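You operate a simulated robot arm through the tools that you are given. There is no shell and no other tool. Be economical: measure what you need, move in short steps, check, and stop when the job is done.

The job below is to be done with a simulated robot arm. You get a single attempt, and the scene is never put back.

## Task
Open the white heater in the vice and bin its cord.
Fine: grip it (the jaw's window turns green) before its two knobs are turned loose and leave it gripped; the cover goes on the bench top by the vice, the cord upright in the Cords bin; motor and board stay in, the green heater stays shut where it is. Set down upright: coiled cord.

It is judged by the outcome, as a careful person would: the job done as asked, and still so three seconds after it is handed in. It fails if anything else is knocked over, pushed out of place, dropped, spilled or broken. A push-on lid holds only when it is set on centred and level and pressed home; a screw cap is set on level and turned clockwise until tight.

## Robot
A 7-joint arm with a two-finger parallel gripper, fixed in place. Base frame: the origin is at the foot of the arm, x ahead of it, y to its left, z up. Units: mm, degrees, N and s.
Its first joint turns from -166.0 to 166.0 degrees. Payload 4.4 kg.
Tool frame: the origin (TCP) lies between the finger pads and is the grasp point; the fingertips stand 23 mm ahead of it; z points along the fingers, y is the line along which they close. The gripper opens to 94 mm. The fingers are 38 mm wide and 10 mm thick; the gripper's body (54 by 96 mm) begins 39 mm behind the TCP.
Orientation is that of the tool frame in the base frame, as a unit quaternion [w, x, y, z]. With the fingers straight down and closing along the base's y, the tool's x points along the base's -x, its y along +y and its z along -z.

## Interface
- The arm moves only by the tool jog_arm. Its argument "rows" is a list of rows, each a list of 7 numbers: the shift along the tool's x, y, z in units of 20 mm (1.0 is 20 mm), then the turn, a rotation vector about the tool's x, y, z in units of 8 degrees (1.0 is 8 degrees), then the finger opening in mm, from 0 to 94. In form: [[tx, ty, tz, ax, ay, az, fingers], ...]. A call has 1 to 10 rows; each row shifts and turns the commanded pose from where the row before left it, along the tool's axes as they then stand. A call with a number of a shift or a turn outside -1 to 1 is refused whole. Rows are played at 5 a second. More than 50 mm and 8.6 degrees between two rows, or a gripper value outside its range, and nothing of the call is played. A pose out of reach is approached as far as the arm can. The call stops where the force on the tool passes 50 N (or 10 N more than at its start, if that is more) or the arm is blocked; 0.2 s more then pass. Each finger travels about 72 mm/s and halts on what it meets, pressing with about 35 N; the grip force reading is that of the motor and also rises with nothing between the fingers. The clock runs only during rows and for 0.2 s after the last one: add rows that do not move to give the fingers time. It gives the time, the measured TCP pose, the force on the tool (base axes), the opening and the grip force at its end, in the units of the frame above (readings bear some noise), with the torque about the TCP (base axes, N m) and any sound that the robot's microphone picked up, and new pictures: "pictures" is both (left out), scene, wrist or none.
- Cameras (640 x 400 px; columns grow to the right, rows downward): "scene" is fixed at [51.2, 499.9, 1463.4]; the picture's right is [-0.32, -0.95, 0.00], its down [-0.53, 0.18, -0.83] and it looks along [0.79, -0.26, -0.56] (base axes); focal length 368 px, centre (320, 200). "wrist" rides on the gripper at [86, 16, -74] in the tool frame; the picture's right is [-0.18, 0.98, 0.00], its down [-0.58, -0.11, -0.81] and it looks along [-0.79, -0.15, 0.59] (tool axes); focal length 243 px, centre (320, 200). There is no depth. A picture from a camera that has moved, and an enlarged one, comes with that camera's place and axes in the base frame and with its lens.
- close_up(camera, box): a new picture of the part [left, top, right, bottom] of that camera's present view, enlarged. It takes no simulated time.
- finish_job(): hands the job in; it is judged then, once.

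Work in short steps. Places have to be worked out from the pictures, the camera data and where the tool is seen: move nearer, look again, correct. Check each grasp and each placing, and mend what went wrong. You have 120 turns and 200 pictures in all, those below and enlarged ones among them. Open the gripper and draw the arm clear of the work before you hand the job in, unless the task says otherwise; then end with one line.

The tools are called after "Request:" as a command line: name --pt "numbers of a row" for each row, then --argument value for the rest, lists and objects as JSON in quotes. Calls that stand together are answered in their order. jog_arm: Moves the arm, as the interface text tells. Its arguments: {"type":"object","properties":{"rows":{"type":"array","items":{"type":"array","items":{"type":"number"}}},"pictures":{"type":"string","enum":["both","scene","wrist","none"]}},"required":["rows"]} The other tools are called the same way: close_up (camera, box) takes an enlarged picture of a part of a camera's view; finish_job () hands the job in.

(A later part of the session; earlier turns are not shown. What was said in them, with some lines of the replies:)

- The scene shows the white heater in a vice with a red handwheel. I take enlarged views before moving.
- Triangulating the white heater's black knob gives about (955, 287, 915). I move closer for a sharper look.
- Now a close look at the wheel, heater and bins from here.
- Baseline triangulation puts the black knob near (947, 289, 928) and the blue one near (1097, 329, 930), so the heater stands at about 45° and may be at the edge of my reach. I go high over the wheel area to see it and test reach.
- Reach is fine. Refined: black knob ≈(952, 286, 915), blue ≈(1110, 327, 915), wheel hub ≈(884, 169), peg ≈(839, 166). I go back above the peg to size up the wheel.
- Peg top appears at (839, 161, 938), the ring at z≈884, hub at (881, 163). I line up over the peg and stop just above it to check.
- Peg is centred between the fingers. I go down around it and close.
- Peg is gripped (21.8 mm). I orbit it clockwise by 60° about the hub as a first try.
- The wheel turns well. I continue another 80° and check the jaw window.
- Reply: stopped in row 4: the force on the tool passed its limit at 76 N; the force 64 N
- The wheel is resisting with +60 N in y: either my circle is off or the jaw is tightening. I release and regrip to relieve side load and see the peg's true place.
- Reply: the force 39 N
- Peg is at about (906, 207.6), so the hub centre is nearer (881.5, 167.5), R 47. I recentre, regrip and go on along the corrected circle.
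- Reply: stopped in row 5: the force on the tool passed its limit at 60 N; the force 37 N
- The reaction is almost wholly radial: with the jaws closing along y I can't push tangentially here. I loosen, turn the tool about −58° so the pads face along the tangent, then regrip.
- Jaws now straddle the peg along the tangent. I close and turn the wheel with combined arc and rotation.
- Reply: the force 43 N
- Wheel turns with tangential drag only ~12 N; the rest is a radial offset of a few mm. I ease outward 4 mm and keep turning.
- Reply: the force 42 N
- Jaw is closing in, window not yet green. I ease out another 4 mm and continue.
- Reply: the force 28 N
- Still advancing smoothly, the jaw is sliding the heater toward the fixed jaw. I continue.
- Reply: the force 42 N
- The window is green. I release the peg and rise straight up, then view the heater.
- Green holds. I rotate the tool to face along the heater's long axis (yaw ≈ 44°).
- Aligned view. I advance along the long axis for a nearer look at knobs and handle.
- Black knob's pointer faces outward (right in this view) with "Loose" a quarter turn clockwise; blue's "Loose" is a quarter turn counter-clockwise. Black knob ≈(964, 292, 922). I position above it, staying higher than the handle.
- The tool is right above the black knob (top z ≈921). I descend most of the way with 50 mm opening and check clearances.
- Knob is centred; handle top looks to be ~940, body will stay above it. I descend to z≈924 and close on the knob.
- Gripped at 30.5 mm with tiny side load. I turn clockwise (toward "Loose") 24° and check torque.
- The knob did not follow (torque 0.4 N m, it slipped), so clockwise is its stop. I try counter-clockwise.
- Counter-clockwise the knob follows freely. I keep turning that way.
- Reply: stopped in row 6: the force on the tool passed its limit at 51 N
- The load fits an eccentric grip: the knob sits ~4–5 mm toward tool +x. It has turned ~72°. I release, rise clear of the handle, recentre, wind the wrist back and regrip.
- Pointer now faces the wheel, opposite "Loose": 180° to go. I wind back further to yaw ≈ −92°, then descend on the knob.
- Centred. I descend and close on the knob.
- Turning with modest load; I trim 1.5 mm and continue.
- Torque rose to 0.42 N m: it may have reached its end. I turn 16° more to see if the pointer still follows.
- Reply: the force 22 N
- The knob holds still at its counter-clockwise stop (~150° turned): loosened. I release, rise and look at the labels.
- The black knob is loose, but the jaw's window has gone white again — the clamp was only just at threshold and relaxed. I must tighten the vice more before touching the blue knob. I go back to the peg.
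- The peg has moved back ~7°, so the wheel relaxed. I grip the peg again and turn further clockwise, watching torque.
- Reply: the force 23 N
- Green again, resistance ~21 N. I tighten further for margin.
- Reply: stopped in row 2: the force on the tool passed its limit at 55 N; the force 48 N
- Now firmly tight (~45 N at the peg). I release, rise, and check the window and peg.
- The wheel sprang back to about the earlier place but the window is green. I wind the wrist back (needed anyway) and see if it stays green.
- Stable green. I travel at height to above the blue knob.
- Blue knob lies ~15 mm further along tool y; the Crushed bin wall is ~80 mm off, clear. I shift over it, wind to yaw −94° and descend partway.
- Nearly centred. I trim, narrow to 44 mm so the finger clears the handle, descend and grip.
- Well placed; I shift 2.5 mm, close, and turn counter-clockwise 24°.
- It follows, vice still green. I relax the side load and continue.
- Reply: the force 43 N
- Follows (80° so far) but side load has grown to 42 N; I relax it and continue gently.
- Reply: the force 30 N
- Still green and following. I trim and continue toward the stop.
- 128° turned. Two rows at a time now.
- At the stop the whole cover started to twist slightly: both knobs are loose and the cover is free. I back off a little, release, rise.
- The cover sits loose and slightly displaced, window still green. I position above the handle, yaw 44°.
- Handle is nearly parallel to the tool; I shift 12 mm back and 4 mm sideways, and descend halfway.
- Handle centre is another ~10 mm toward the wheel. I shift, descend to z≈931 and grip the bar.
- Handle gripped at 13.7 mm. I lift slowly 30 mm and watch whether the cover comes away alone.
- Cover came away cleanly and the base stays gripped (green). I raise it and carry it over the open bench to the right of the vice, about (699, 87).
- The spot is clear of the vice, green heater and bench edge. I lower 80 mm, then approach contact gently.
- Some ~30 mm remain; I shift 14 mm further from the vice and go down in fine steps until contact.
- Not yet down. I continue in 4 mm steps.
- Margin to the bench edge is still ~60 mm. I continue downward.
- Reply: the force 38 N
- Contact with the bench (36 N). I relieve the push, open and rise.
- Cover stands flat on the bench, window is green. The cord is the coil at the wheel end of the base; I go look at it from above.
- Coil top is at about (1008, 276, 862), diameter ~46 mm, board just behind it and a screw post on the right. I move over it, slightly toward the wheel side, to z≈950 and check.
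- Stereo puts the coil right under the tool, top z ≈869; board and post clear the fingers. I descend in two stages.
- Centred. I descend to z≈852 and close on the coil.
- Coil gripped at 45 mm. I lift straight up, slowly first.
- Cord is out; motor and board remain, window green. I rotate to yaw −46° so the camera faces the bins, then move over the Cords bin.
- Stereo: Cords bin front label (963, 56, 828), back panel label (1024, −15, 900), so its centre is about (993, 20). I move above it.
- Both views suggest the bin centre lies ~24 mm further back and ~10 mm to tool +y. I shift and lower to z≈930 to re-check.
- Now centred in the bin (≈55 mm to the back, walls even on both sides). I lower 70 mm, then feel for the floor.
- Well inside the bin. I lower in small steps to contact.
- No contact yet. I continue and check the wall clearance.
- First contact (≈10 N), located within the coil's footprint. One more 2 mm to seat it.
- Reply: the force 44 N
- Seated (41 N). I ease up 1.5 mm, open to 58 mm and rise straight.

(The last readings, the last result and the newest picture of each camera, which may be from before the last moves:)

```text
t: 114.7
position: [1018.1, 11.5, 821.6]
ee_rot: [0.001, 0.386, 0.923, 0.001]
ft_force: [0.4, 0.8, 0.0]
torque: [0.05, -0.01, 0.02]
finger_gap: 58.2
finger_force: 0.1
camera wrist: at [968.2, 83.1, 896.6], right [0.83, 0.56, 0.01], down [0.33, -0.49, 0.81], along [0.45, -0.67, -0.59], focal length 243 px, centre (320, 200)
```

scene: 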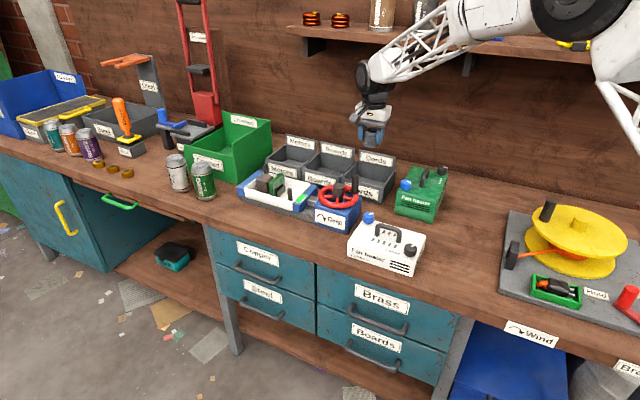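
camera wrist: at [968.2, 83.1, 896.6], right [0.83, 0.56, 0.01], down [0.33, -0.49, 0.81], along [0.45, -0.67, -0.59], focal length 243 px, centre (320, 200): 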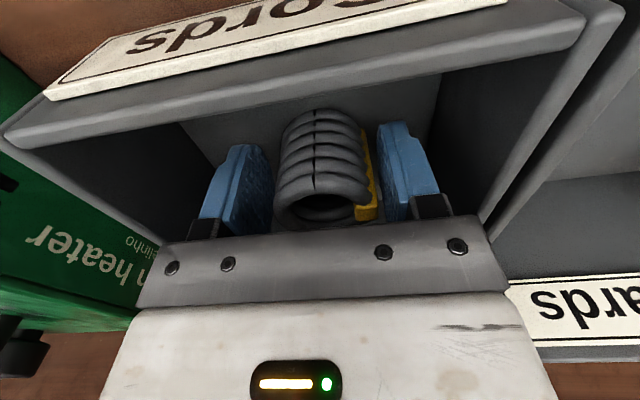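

Released cleanly, the coil stands upright and free of both fingers. I rise straight up.

Request:
jog_arm --pt "0 0 -0.5 0 0 0 58" --pt "0 0 -1 0 0 0 58" --pt "0 0 -1 0 0 0 58" --pt "0 0 -1 0 0 0 58" --pt "0 0 -1 0 0 0 58" --pt "0 0 -1 0 0 0 58" --pt "0 0 -1 0 0 0 58" --pt "0 0 -1 0 0 0 58" --pt "0 0 -1 0 0 0 58" --pt "0 0 -1 0 0 0 58"

Request:
close_up --camera "scene" --box '[230, 120, 440, 290]'

```text
t: 116.9
position: [1016.6, 10.5, 1010.4]
ee_rot: [0.001, 0.386, 0.922, 0.003]
ft_force: [0.6, 1.3, -0.8]
torque: [0.02, -0.02, 0.0]
finger_gap: 58.0
finger_force: 0.0
camera wrist: at [967.2, 81.6, 1086.4], right [0.83, 0.56, 0.01], down [0.33, -0.49, 0.81], along [0.45, -0.67, -0.59], focal length 243 px, centre (320, 200)
```

scene: 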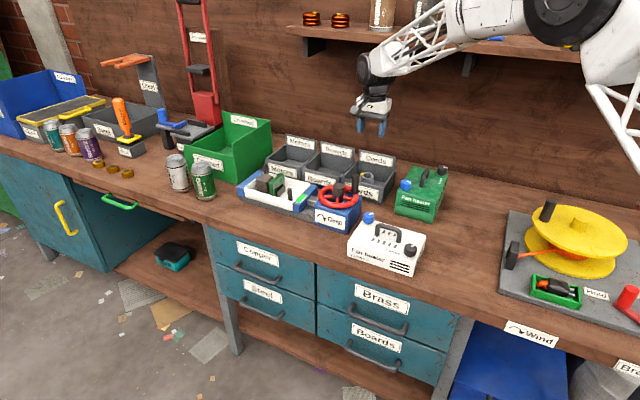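
wrist: 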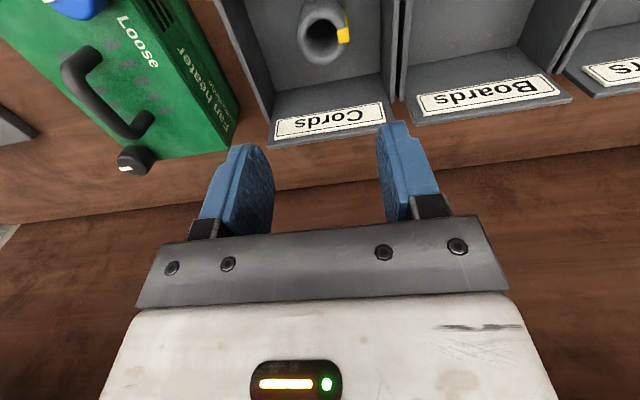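

```text
2.35 times, centred on (335, 205) of scene
camera zoom: at [51.2, 499.9, 1463.4], right [-0.32, -0.95, 0.0], down [-0.53, 0.18, -0.83], along [0.79, -0.26, -0.56], focal length 867 px, centre (285, 188)
```

zoom: 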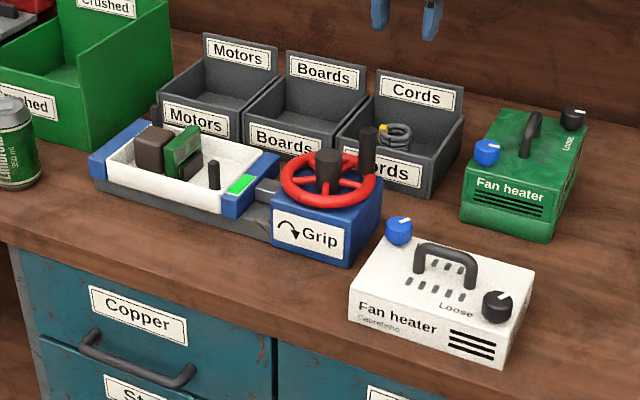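

Everything is in place: coil upright in the Cords bin, cover by the vice, window green. I draw the arm clear and take a last check after a pause.

Request:
jog_arm --pt "0 0 -1 0 0 0 58" --pt "0 0 -1 0 0 0 58" --pt "0 0 -1 0 0 0 58" --pt "0 0 -1 0 0 0 58" --pt "0.7 -0.7 0 0 0 0 58" --pt "0.7 -0.7 0 0 0 0 58" --pt "0.7 -0.7 0 0 0 0 58" --pt "0.7 -0.7 0 0 0 0 58" --pt "0.7 -0.7 0 0 0 0 58" --pt "0 0 0 0 0 0 58" --pictures "scene"

Request:
close_up --camera "scene" --box '[230, 120, 440, 290]'

```text
t: 119.1
position: [917.5, 10.0, 1090.2]
ee_rot: [0.001, 0.386, 0.922, 0.003]
ft_force: [0.7, 0.3, 0.3]
torque: [0.02, 0.05, -0.01]
finger_gap: 57.8
finger_force: 0.0
```

scene: 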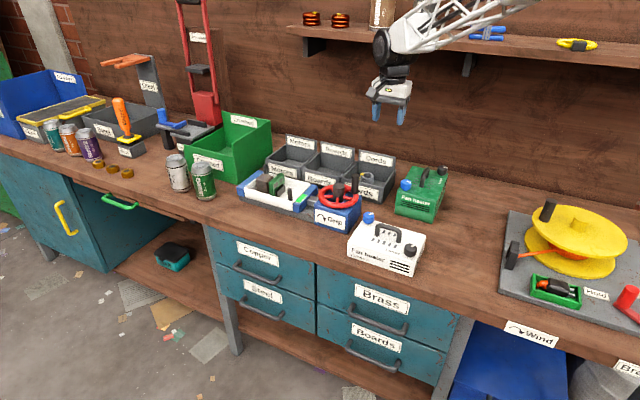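

```text
2.35 times, centred on (335, 205) of scene
camera zoom: at [51.2, 499.9, 1463.4], right [-0.32, -0.95, 0.0], down [-0.53, 0.18, -0.83], along [0.79, -0.26, -0.56], focal length 867 px, centre (285, 188)
```

zoom: 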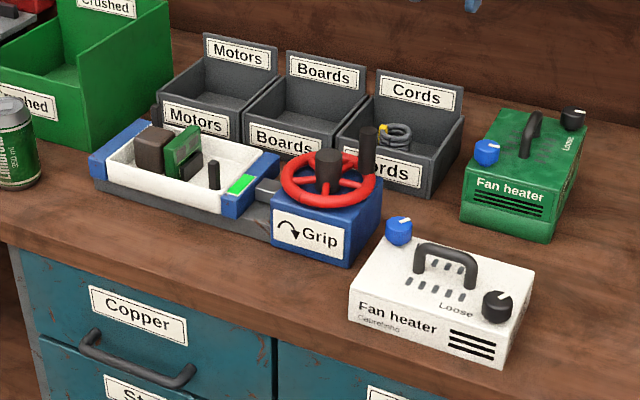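

All is steady and the window remains green; I hand the job in.

Request:
finish_job

```text
The job is handed in.
```

The white heater is open: its cover is on the bench beside the vice, the coiled cord stands upright in the Cords bin, and the motor and board are still inside. The base is gripped with the window green, and the green heater is shut where it was. The window went white after I loosened the black knob, so I re-tightened the vice to green before turning the blue knob; it stayed green from then on.
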